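You operate a simulated robot arm through the tools that you are given. There is no shell and no other tool. Be economical: measure what you need, move in short steps, check, and stop when the job is done.

Carry out the task below with a simulated robot arm. There is one attempt and no reset: what you move stays moved.

TASK
Put the brass weight from the long bench top and the pebble from the long bench top on the square tray.
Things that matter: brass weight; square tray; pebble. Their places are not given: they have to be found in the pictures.

It is judged by the outcome, as a careful person would: the job done as asked, and still so three seconds after it is handed in. It fails if anything else is knocked over, pushed out of place, dropped, spilled or broken.

THE ROBOT
A 7-joint arm with a two-finger parallel gripper, fixed in place. Base frame: the origin is at the foot of the arm, x ahead of it, y to its left, z up; the work surface is at about z = 0. Lengths are in mm, angles in degrees, forces in N, time in s.
With the tool pointing down near the work surface it reaches from about 220 to 580 mm from the base axis. Its first joint turns from -66.0 to 66.0 degrees. Payload 2.5 kg.
Tool frame: the origin (TCP) lies between the finger pads and is the grasp point; the fingertips stand 23 mm ahead of it; z points along the fingers, y is the line along which they close. The gripper opens to 94 mm. The fingers are 38 mm wide and 10 mm thick; the gripper's body (54 by 96 mm) begins 39 mm behind the TCP.
Orientation is told as [roll, pitch, yaw] about the base's x, y, z axes, in that order, counted from this pose: with the fingers straight down and closing along the base's y, the tool's x points along the base's -x, its y along +y and its z along -z.

THE INTERFACE
- The arm moves only by the tool servo_tool. Its arguments are lists of equal length, an entry for each row: "slide": the shift along the base's x, y, z in units of 50 mm (1.0 is 50 mm), a list of three; "angular": the turn, a rotation vector about the base's x, y, z in units of 8 degrees (1.0 is 8 degrees), a list of three; "fingers": the finger opening in mm, from 0 to 94. In form: {"slide": [[x, y, z], ...], "angular": [[ax, ay, az], ...], "fingers": [fingers, ...]}. A call has 1 to 10 rows; each row shifts and turns the commanded pose from where the row before left it. A call with a number of a shift or a turn outside -1 to 1 is refused whole. A row lasts 0.2 s, in which the tool goes at most 50 mm and 8.6 degrees; a call with a longer step from one row to the next is refused whole, and so is a gripper value outside its range. A pose out of reach is approached as far as the arm can. The call stops where the force on the tool passes 40 N (or 10 N more than at its start, if that is more) or the arm is blocked; 0.2 s more then pass. The fingers move at their own pace (about 108 mm/s each) and stop on an object; they squeeze with about 32 N. The grip force told is the motor's: it shows also when the fingers shut on nothing. Time passes only in rows, and 0.2 s behind the last, so rows that do not move let the fingers close. It gives the time, the measured TCP pose, the force on the tool (base axes), the opening and the grip force at its end, in the units of the frame above (readings bear some noise), and new pictures: "pictures" is both (left out), scene, wrist or none.
- Cameras (640 x 400 px; columns grow to the right, rows downward): "scene" is fixed at [109.1, -402.6, 538.8]; the picture's right is [0.89, -0.46, 0.00], its down [-0.29, -0.56, -0.78] and it looks along [0.36, 0.69, -0.63] (base axes); focal length 371 px, centre (320, 200). "wrist" rides on the gripper at [-39, 0, -44] in the tool frame; the picture's right is [0.00, -1.00, 0.00], its down [0.97, 0.00, -0.24] and it looks along [0.24, 0.00, 0.97] (tool axes); focal length 218 px, centre (320, 200).
- probe_pixels(camera, pixels): for up to 12 pixels [column, row] of the newest picture of that camera ("zoom" is the newest enlarged one), the place [x, y, z] in the base frame of the surface seen there, good to about 2 mm. No time passes.
- inspect(camera, box): a new picture of the part [left, top, right, bottom] of that camera's present view, enlarged. No time passes.
- hand_in(): hands the job in; it is judged then, once.

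Work in short steps. Measure before you move; look again where a grasp or a placing could have gone wrong, and mend it. You have 60 turns and 120 pictures in all, the two below and enlarged ones among them. Open the gripper and draw the arm clear of the work before you hand the job in, unless the task says otherwise; then end with one line.

The tools are called after ">>>" as name(argument=value, ...) on one line, values as JSON. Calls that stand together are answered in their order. servo_tool: Moves the arm, as the interface text tells. Its arguments: {"type":"object","properties":{"slide":{"type":"array"},"angular":{"type":"array"},"fingers":{"type":"array"},"pictures":{"type":"string","enum":["both","scene","wrist","none"]}},"required":["slide","angular","fingers"]} The other tools are called the same way: probe_pixels (camera, pixels) gives the place of the surface under pixels of a picture; inspect (camera, box) takes an enlarged picture of a part of a camera's view; hand_in () hands the job in.

At the start:

```text
clock: 0.0
eef_pos: [442.8, -132.1, 305.4]
tcp_rot: [0.0, 0.0, 0.0]
force: [0.0, -0.2, -0.4]
gripper_width: 94.1
gripper_force: 0.0
```

scene: 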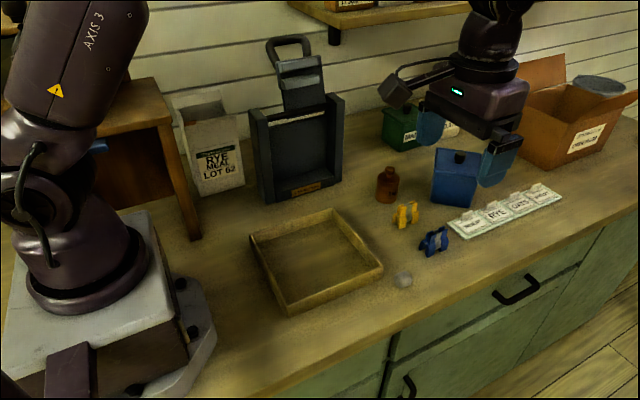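
wrist: 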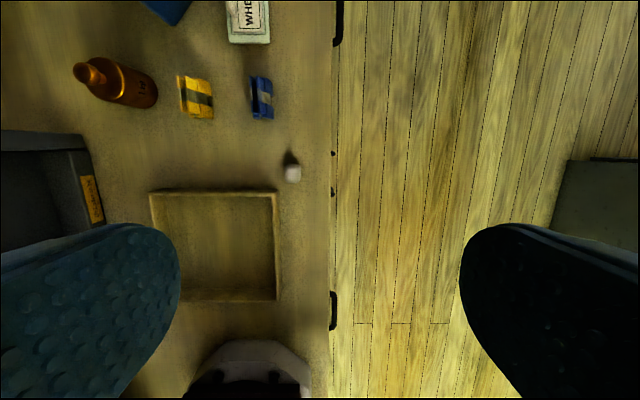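

The scene shows a tray near (315,260), a small grey item at (403,280) and a brown object at (387,185). I enlarge these to identify them.

>>> inspect(camera="scene", box=[340, 140, 500, 300])

>>> inspect(camera="wrist", box=[60, 40, 340, 215])

>>> probe_pixels(camera="scene", pixels=[[403, 275], [403, 285], [386, 173], [386, 190], [387, 201], [315, 260], [250, 238], [333, 210], [382, 266], [289, 313], [405, 215], [434, 241]])

```text
2.50 times, centred on (420, 220) of scene
```

zoom: 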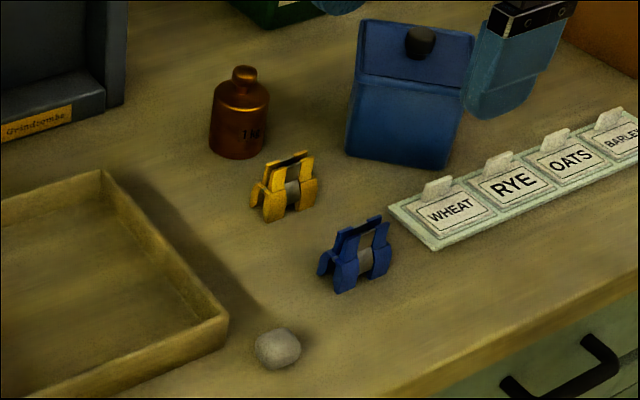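

```text
2.29 times, centred on (200, 128) of wrist
```

zoom: 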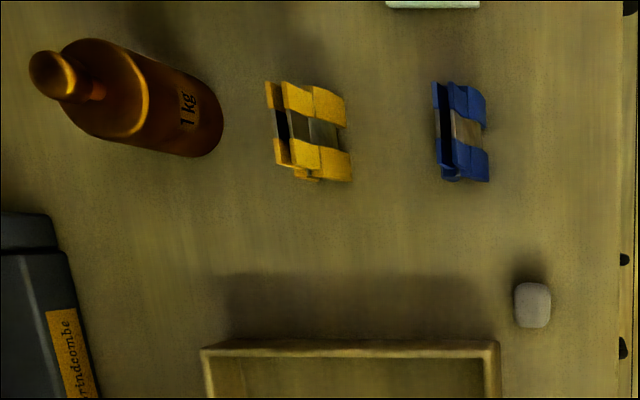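

```text
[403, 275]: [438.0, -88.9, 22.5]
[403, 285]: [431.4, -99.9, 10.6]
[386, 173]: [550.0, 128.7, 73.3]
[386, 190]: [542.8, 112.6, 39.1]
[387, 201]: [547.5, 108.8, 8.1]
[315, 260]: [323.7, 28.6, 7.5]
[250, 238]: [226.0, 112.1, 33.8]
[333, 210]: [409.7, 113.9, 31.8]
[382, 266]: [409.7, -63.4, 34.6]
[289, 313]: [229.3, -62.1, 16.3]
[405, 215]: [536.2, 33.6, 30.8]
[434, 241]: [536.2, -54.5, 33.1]
```

The brass "1 kg" weight stands at about (552,130), knob top near z≈75. The pebble is at about (438,-93), and the tray spans x 226..410, y -63..113. I move above the pebble and look.

>>> servo_tool(slide=[[0, 0.39, -0.8], [0, 0.39, -0.8], [0, 0, -0.9], [0, 0, -0.9], [0, 0, 0]], angular=[[0, 0, 0], [0, 0, 0], [0, 0, 0], [0, 0, 0], [0, 0, 0]], fingers=[60, 60, 60, 60, 60])

```text
clock: 1.2
eef_pos: [443.4, -92.9, 137.2]
tcp_rot: [0.0, 0.0, 0.0]
force: [0.5, 0.0, 0.1]
gripper_width: 60.2
gripper_force: 0.2
```

scene: 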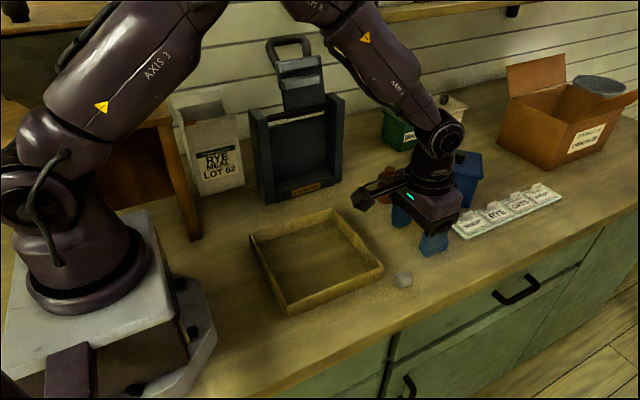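
wrist: 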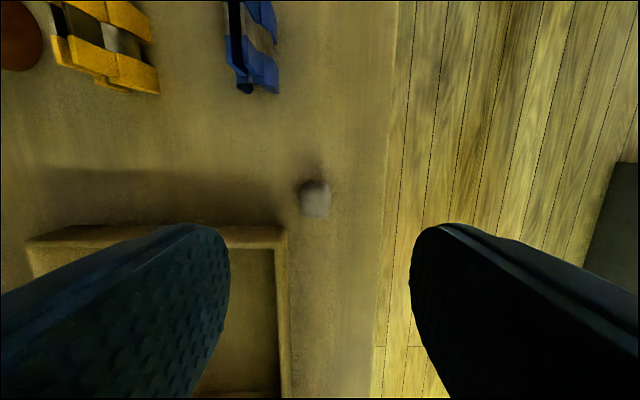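

The pebble shows at (315,198) in the wrist picture; I probe its edges.

>>> probe_pixels(camera="wrist", pixels=[[315, 190], [315, 183], [315, 213], [302, 200], [328, 200], [315, 200], [283, 232], [200, 230]])

```text
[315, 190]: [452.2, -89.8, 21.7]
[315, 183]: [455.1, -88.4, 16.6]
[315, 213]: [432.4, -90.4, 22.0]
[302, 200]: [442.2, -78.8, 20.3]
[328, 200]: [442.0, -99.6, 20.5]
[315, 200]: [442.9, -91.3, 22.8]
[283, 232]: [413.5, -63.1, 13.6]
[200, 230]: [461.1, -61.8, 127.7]
```

The pebble's centre is at about (443,-90), 23 mm high. I descend to z≈28 and close on it.

>>> servo_tool(slide=[[0, 0.06, -0.8], [0, 0, -0.8], [0, 0, -0.58], [0, 0, 0], [0, 0, 0], [0, 0, 0], [0, 0, 0]], angular=[[0, 0, 0], [0, 0, 0], [0, 0, 0], [0, 0, 0], [0, 0, 0], [0, 0, 0], [0, 0, 0]], fingers=[60, 60, 60, 60, 10, 10, 10])

```text
clock: 2.8
eef_pos: [442.4, -90.0, 25.9]
tcp_rot: [0.0, 0.0, 0.0]
force: [0.4, 0.3, 0.8]
gripper_width: 22.8
gripper_force: 32.5
```

scene: 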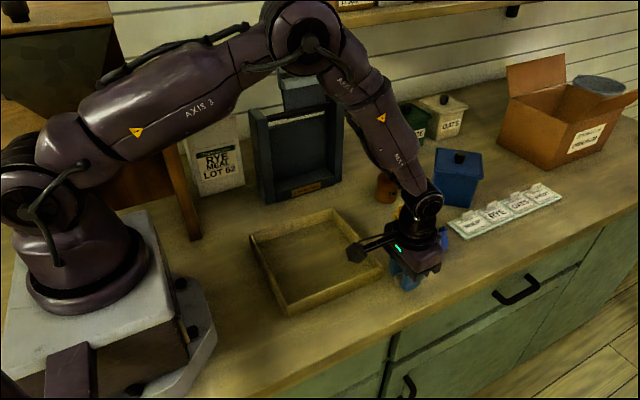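
wrist: 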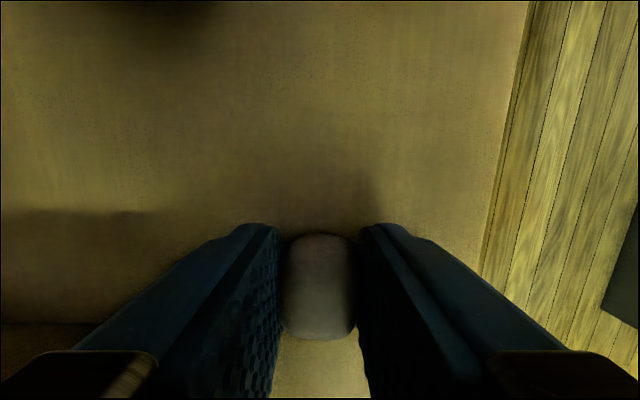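

The pebble is held (22.8 mm, 32 N). I lift it, carry it over the tray to about (310,-5), and look.

>>> servo_tool(slide=[[0, 0, 0.7], [0, 0, 0.9], [-0.66, 0.425, 0], [-0.66, 0.425, 0], [-0.66, 0.425, 0], [-0.66, 0.425, 0], [0, 0, 0]], angular=[[0, 0, 0], [0, 0, 0], [0, 0, 0], [0, 0, 0], [0, 0, 0], [0, 0, 0], [0, 0, 0]], fingers=[10, 10, 10, 10, 10, 10, 10])

>>> probe_pixels(camera="wrist", pixels=[[200, 100], [200, 150], [320, 150], [400, 150]])

```text
clock: 4.4
eef_pos: [311.1, -5.6, 108.2]
tcp_rot: [0.0, 0.0, 0.0]
force: [-0.9, 0.2, -1.0]
gripper_width: 22.5
gripper_force: 32.3
```

scene: 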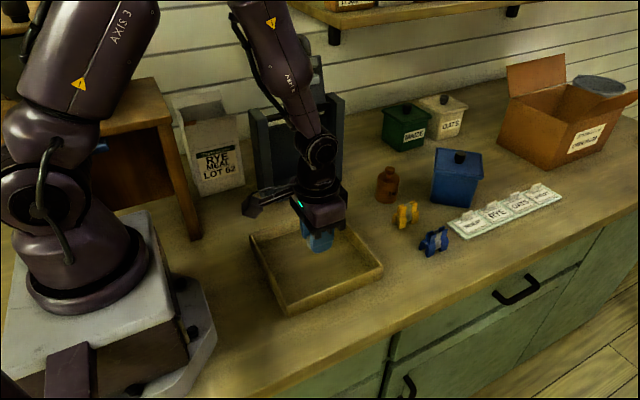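
wrist: 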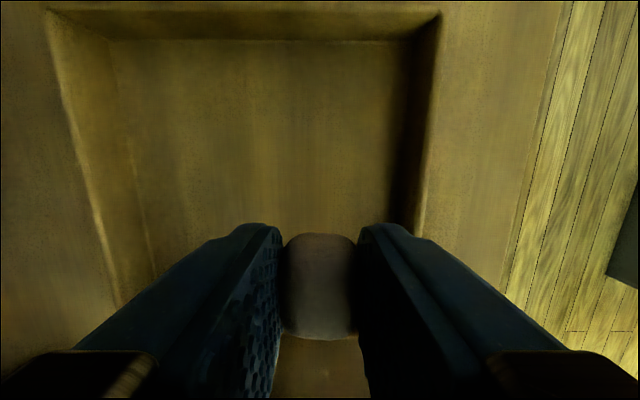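

```text
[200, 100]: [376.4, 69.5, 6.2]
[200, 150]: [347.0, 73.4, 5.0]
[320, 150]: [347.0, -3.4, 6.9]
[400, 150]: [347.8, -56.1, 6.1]
```

The tray floor is at z≈6. I lower to TCP z≈33, release and rise.

>>> servo_tool(slide=[[0, 0, -0.7], [0, 0, -0.5], [0, 0, -0.28], [0, 0, 0], [0, 0, 0], [0, 0, 0], [0, 0, 0.6], [0, 0, 0.9], [0, 0, 0.9], [0, 0, 0]], angular=[[0, 0, 0], [0, 0, 0], [0, 0, 0], [0, 0, 0], [0, 0, 0], [0, 0, 0], [0, 0, 0], [0, 0, 0], [0, 0, 0], [0, 0, 0]], fingers=[10, 10, 10, 10, 45, 45, 45, 45, 45, 45])

>>> probe_pixels(camera="scene", pixels=[[386, 170], [386, 180], [380, 188], [392, 188], [386, 188], [396, 186], [378, 186]])

```text
clock: 6.6
eef_pos: [310.9, -4.2, 151.5]
tcp_rot: [-0.1, 0.0, -0.1]
force: [-0.4, -0.5, -0.2]
gripper_width: 44.9
gripper_force: 0.0
```

scene: 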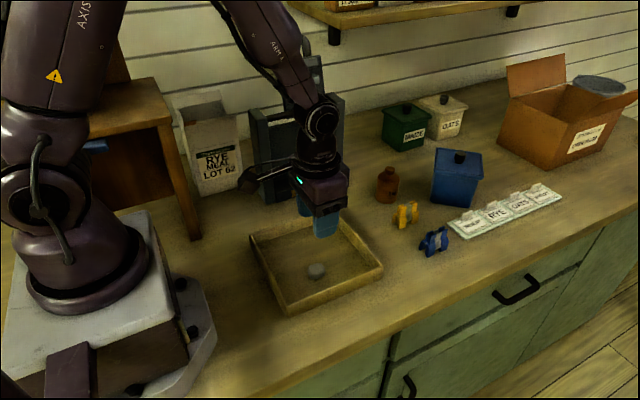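
wrist: 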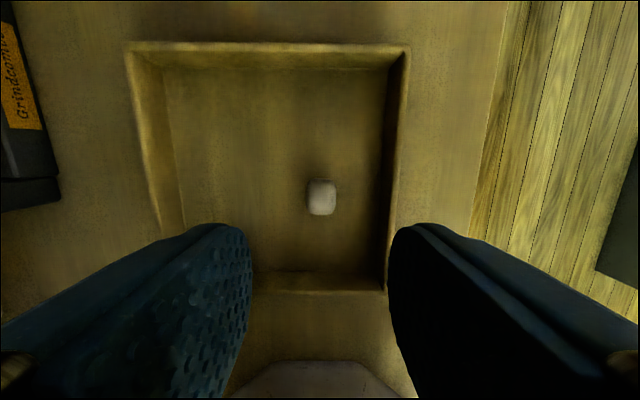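

```text
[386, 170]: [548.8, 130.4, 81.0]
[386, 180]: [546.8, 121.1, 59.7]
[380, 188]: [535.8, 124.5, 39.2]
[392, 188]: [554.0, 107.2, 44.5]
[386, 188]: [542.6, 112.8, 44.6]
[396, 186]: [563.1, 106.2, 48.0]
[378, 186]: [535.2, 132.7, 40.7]
```

The pebble rests in the tray at (322,197) in the wrist picture. Before going to the weight I measure the neighbours: mill, blue box, yellow item and green box.

>>> probe_pixels(camera="scene", pixels=[[450, 152], [433, 198], [440, 160], [405, 203], [398, 212], [270, 195], [343, 100], [342, 170], [385, 115], [400, 150], [250, 120], [316, 65]])

>>> probe_pixels(camera="wrist", pixels=[[55, 170], [40, 100], [20, 20], [55, 200]])

```text
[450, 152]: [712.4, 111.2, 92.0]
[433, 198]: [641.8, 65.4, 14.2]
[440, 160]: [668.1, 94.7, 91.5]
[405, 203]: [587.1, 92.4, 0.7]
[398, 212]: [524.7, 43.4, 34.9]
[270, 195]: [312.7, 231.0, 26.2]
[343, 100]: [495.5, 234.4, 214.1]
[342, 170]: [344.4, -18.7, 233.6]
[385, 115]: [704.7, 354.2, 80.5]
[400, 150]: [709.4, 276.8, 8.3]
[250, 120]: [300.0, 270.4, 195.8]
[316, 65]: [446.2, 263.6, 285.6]
```

```text
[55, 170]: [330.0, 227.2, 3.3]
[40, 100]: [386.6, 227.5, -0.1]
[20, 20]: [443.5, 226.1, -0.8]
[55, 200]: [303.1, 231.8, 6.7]
```

The mill's front is at y≈227 and the other neighbours are far enough away. I raise and move to about (525,128,185) to view the weight from above.

>>> servo_tool(slide=[[0.7, 0.44, 0.1], [0.7, 0.44, 0.1], [0.7, 0.44, 0.1], [0.7, 0.44, 0.1], [0.7, 0.44, 0.1], [0.7, 0.44, 0.1], [0, 0, 0]], angular=[[0, 0, 0], [0, 0, 0], [0, 0, 0], [0, 0, 0], [0, 0, 0], [0, 0, 0], [0, 0, 0]], fingers=[80, 80, 80, 80, 80, 80, 80])

```text
clock: 8.2
eef_pos: [519.3, 128.0, 182.1]
tcp_rot: [-0.1, 0.2, 0.0]
force: [0.4, 0.2, -0.6]
gripper_width: 80.1
gripper_force: 0.0
```

scene: 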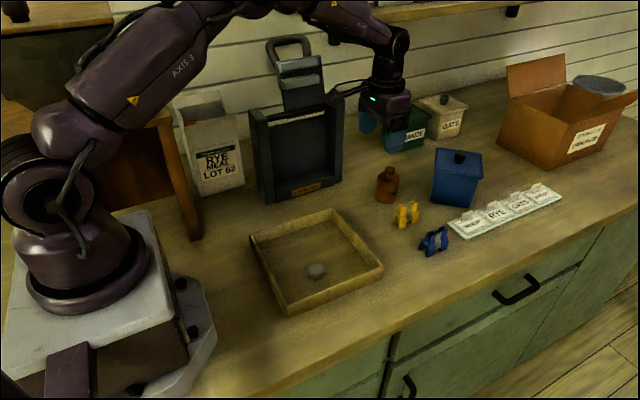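
wrist: 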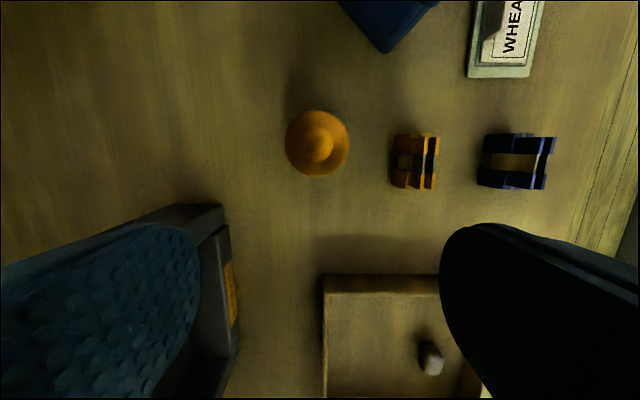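

>>> probe_pixels(camera="wrist", pixels=[[318, 145], [289, 145], [345, 145], [318, 116], [318, 172], [394, 160], [210, 210]])

```text
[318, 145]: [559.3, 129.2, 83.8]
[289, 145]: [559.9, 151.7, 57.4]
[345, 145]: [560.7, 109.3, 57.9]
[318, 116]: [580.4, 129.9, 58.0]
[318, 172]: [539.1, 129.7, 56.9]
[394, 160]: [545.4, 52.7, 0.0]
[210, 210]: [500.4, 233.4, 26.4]
```

The weight's centre is (560,130), radius ~21, top z 84. I centre over it first, then descend to TCP z≈50 so the palm clears the knob.

>>> servo_tool(slide=[[0.4, 0.02, 0], [0.41, 0.02, 0], [0, 0, -0.6], [0, 0, 0]], angular=[[0, 0, 0], [0, 0, 0], [0, 0, 0], [0, 0, 0]], fingers=[80, 80, 80, 80])

```text
clock: 9.2
eef_pos: [560.8, 128.7, 151.5]
tcp_rot: [0.1, 0.0, 0.0]
force: [-0.1, -0.3, 1.2]
gripper_width: 80.3
gripper_force: 0.1
```

scene: 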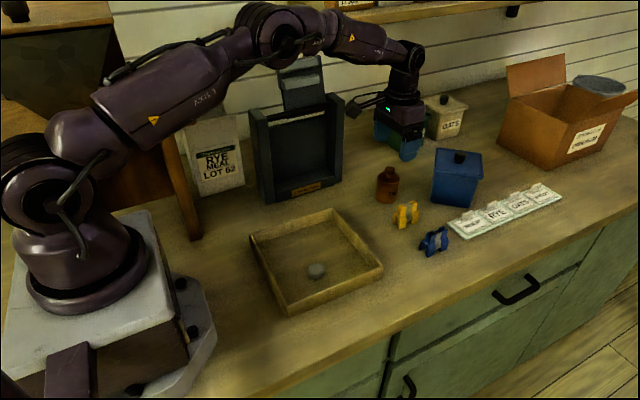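
wrist: 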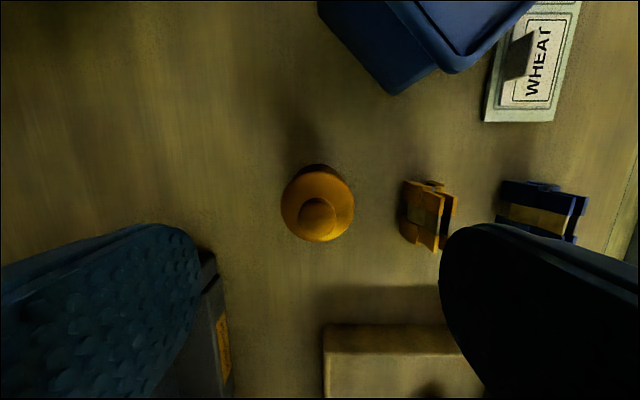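

The tool is aligned over the weight. I descend about 101 mm and close.

>>> servo_tool(slide=[[0, 0.02, -0.6], [0, 0, -0.6], [0, 0, -0.5], [0, 0, -0.32], [0, 0, 0], [0, 0, 0], [0, 0, 0], [0, 0, 0]], angular=[[0, 0, 0], [0, 0, 0], [0, 0, 0], [0, 0, 0], [0, 0, 0], [0, 0, 0], [0, 0, 0], [0, 0, 0]], fingers=[80, 80, 80, 80, 80, 25, 25, 25])

```text
clock: 11.0
eef_pos: [561.8, 128.9, 50.5]
tcp_rot: [0.0, -0.1, -0.1]
force: [1.5, 2.5, -0.6]
gripper_width: 49.2
gripper_force: 31.3
```

scene: 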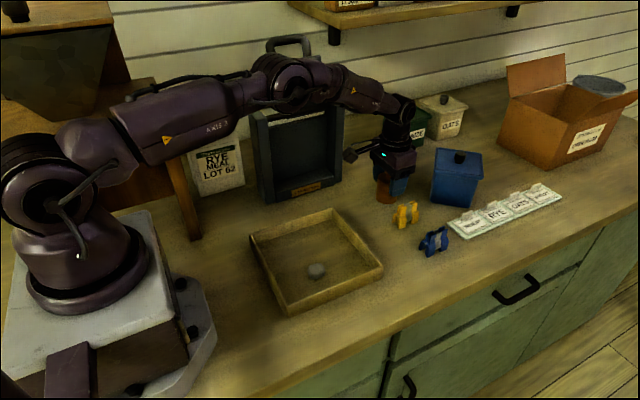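
wrist: 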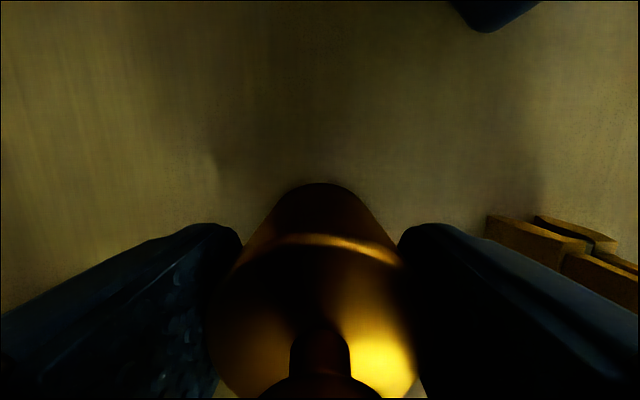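

The fingers hold the weight (49 mm, 31 N). I lift gently by 30 mm and check for slip.

>>> servo_tool(slide=[[0, 0, 0], [0, 0, 0.15], [0, 0, 0.2], [0, 0, 0.25], [0, 0, 0]], angular=[[0, 0, 0], [0, 0, 0], [0, 0, 0], [0, 0, 0], [0, 0, 0]], fingers=[25, 25, 25, 25, 25])

```text
clock: 12.2
eef_pos: [561.3, 129.3, 81.0]
tcp_rot: [0.1, 0.2, 0.0]
force: [0.4, 0.7, -9.8]
gripper_width: 49.5
gripper_force: 31.8
```

scene: 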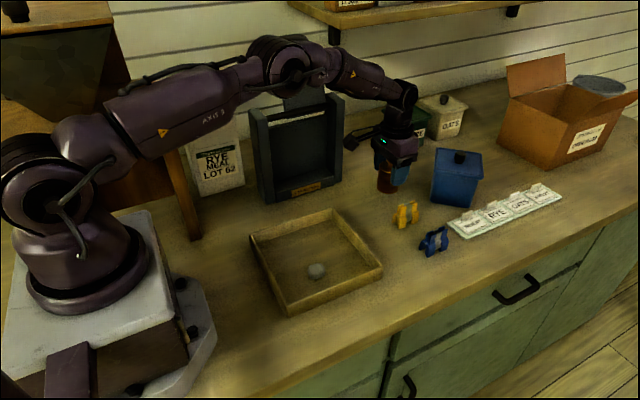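
wrist: 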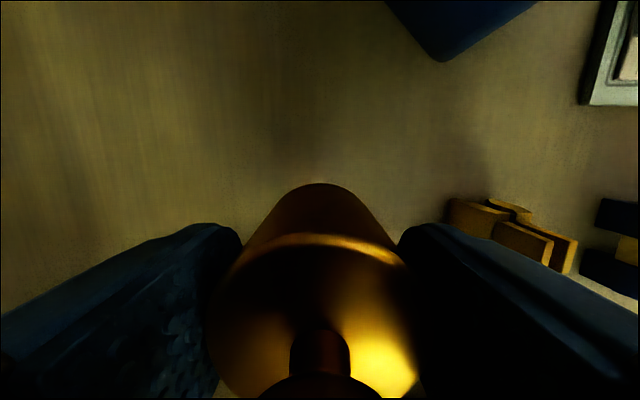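

The weight lifts without slipping (9.8 N). I raise it to about z 131 and carry it to (350,48) over the tray.

>>> servo_tool(slide=[[0, 0, 0.4], [0, 0, 0.6], [-0.4, -0.15, 0], [-0.64, -0.245, 0], [-0.64, -0.245, 0], [-0.64, -0.245, 0], [-0.64, -0.245, 0], [-0.64, -0.245, 0], [-0.62, -0.245, 0], [0, 0, 0]], angular=[[0, 0, 0], [0, 0, 0], [0, 0, 0], [0, 0, 0], [0, 0, 0], [0, 0, 0], [0, 0, 0], [0, 0, 0], [0, 0, 0], [0, 0, 0]], fingers=[25, 25, 25, 25, 25, 25, 25, 25, 25, 25])

```text
clock: 14.4
eef_pos: [349.8, 49.0, 131.5]
tcp_rot: [0.0, 0.0, 0.1]
force: [0.5, 0.1, -9.9]
gripper_width: 49.1
gripper_force: 31.8
```

scene: 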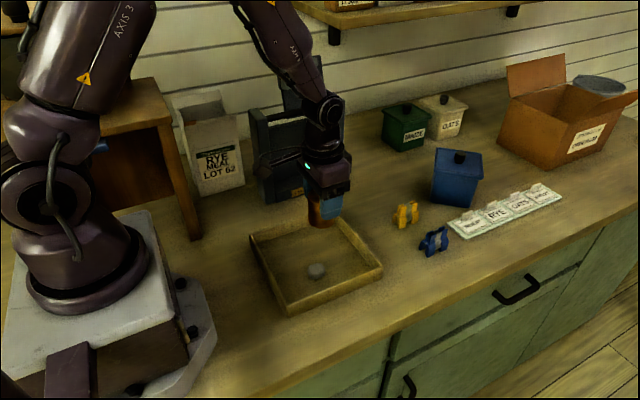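
wrist: 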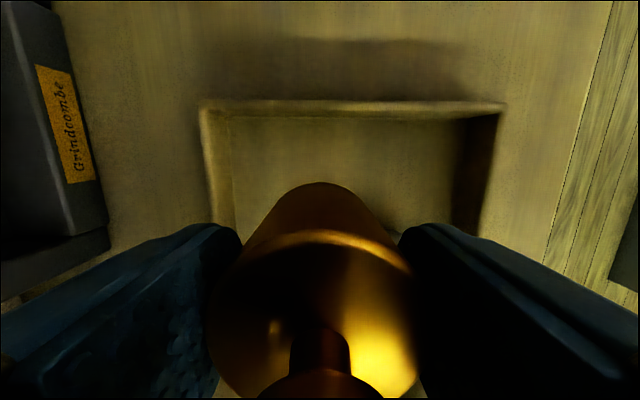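

It is over the tray with the pebble clear. Contact is expected at TCP z≈57, so I lower to about 59 and check the force.

>>> servo_tool(slide=[[0, 0, -0.5], [0, 0, -0.5], [0, 0, -0.3], [0, 0, -0.15], [0, 0, -0.03], [0, 0, 0]], angular=[[0, 0, 0], [0, 0, 0], [0, 0, 0], [0, 0, 0], [0, 0, 0], [0, 0, 0]], fingers=[25, 25, 25, 25, 25, 25], pictures="scene")

```text
clock: 15.8
eef_pos: [349.2, 48.4, 58.4]
tcp_rot: [0.0, 0.0, 0.0]
force: [0.2, 1.1, -10.0]
gripper_width: 49.2
gripper_force: 31.8
```

scene: 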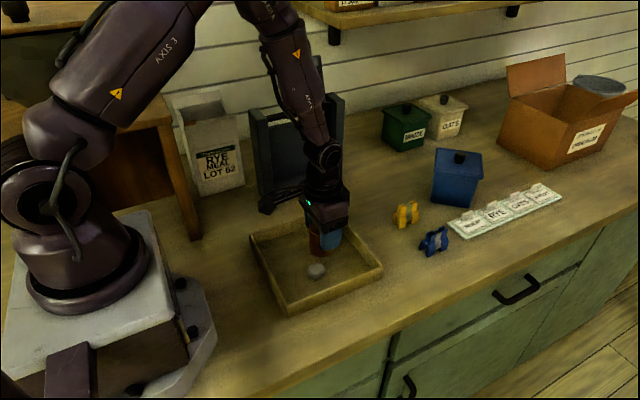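

It still hangs (-10 N). I lower 2 mm more and read the force.

>>> servo_tool(slide=[[0, 0, -0.02], [0, 0, -0.02], [0, 0, 0]], angular=[[0, 0, 0], [0, 0, 0], [0, 0, 0]], fingers=[25, 25, 25], pictures="none")

```text
clock: 16.6
eef_pos: [350.2, 49.2, 55.7]
tcp_rot: [0.0, -0.2, 0.0]
force: [-6.9, 0.9, 25.2]
gripper_width: 49.5
gripper_force: 32.0
```

Contact is made, pressing a little. I ease up by 0.7 mm, open, and rise straight.

>>> servo_tool(slide=[[0, 0, 0.014], [0, 0, 0], [0, 0, 0], [0, 0, 0], [0, 0, 0.4], [0, 0, 0.7], [0, 0, 0.9], [0, 0, 0.9], [0, 0, 0]], angular=[[0, 0, 0], [0, 0, 0], [0, 0, 0], [0, 0, 0], [0, 0, 0], [0, 0, 0], [0, 0, 0], [0, 0, 0], [0, 0, 0]], fingers=[25, 70, 70, 70, 70, 70, 70, 70, 70])

```text
clock: 18.6
eef_pos: [347.7, 49.2, 199.9]
tcp_rot: [0.0, 0.0, 0.0]
force: [0.1, 0.0, -0.1]
gripper_width: 69.8
gripper_force: 0.0
```

scene: 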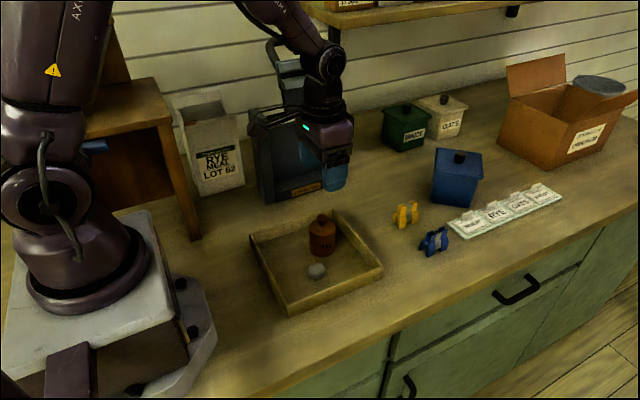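
wrist: 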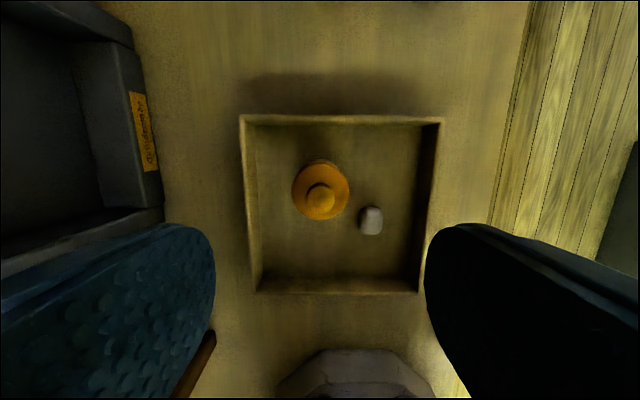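

Both sit upright and still in the tray, and nothing else has moved. I draw the arm up and clear.

>>> servo_tool(slide=[[0, 0, 0.8], [0, 0, 0.8], [0.4, -0.6, 0], [0.4, -0.6, 0], [0.4, -0.6, 0], [0.4, -0.6, 0], [0, 0, 0]], angular=[[0, 0, 0], [0, 0, 0], [0, 0, 0], [0, 0, 0], [0, 0, 0], [0, 0, 0], [0, 0, 0]], fingers=[70, 80, 90, 90, 90, 90, 90], pictures="scene")

```text
clock: 20.2
eef_pos: [429.9, -70.8, 282.5]
tcp_rot: [0.0, 0.0, 0.0]
force: [-0.3, -0.1, 0.1]
gripper_width: 90.1
gripper_force: 0.0
```

scene: 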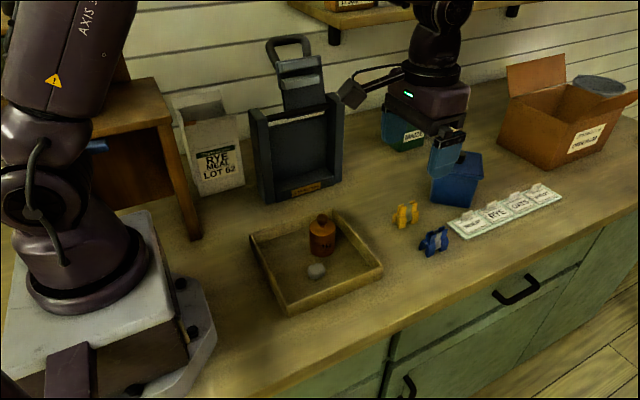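

The weight is at (322,235) and the pebble at (317,270), both in the tray, and the arm is clear. I hand in.

>>> hand_in()

```text
The job is handed in.
```

The brass weight and the pebble are both resting on the square tray; nothing else was moved, and the arm was drawn clear before I handed the job in.
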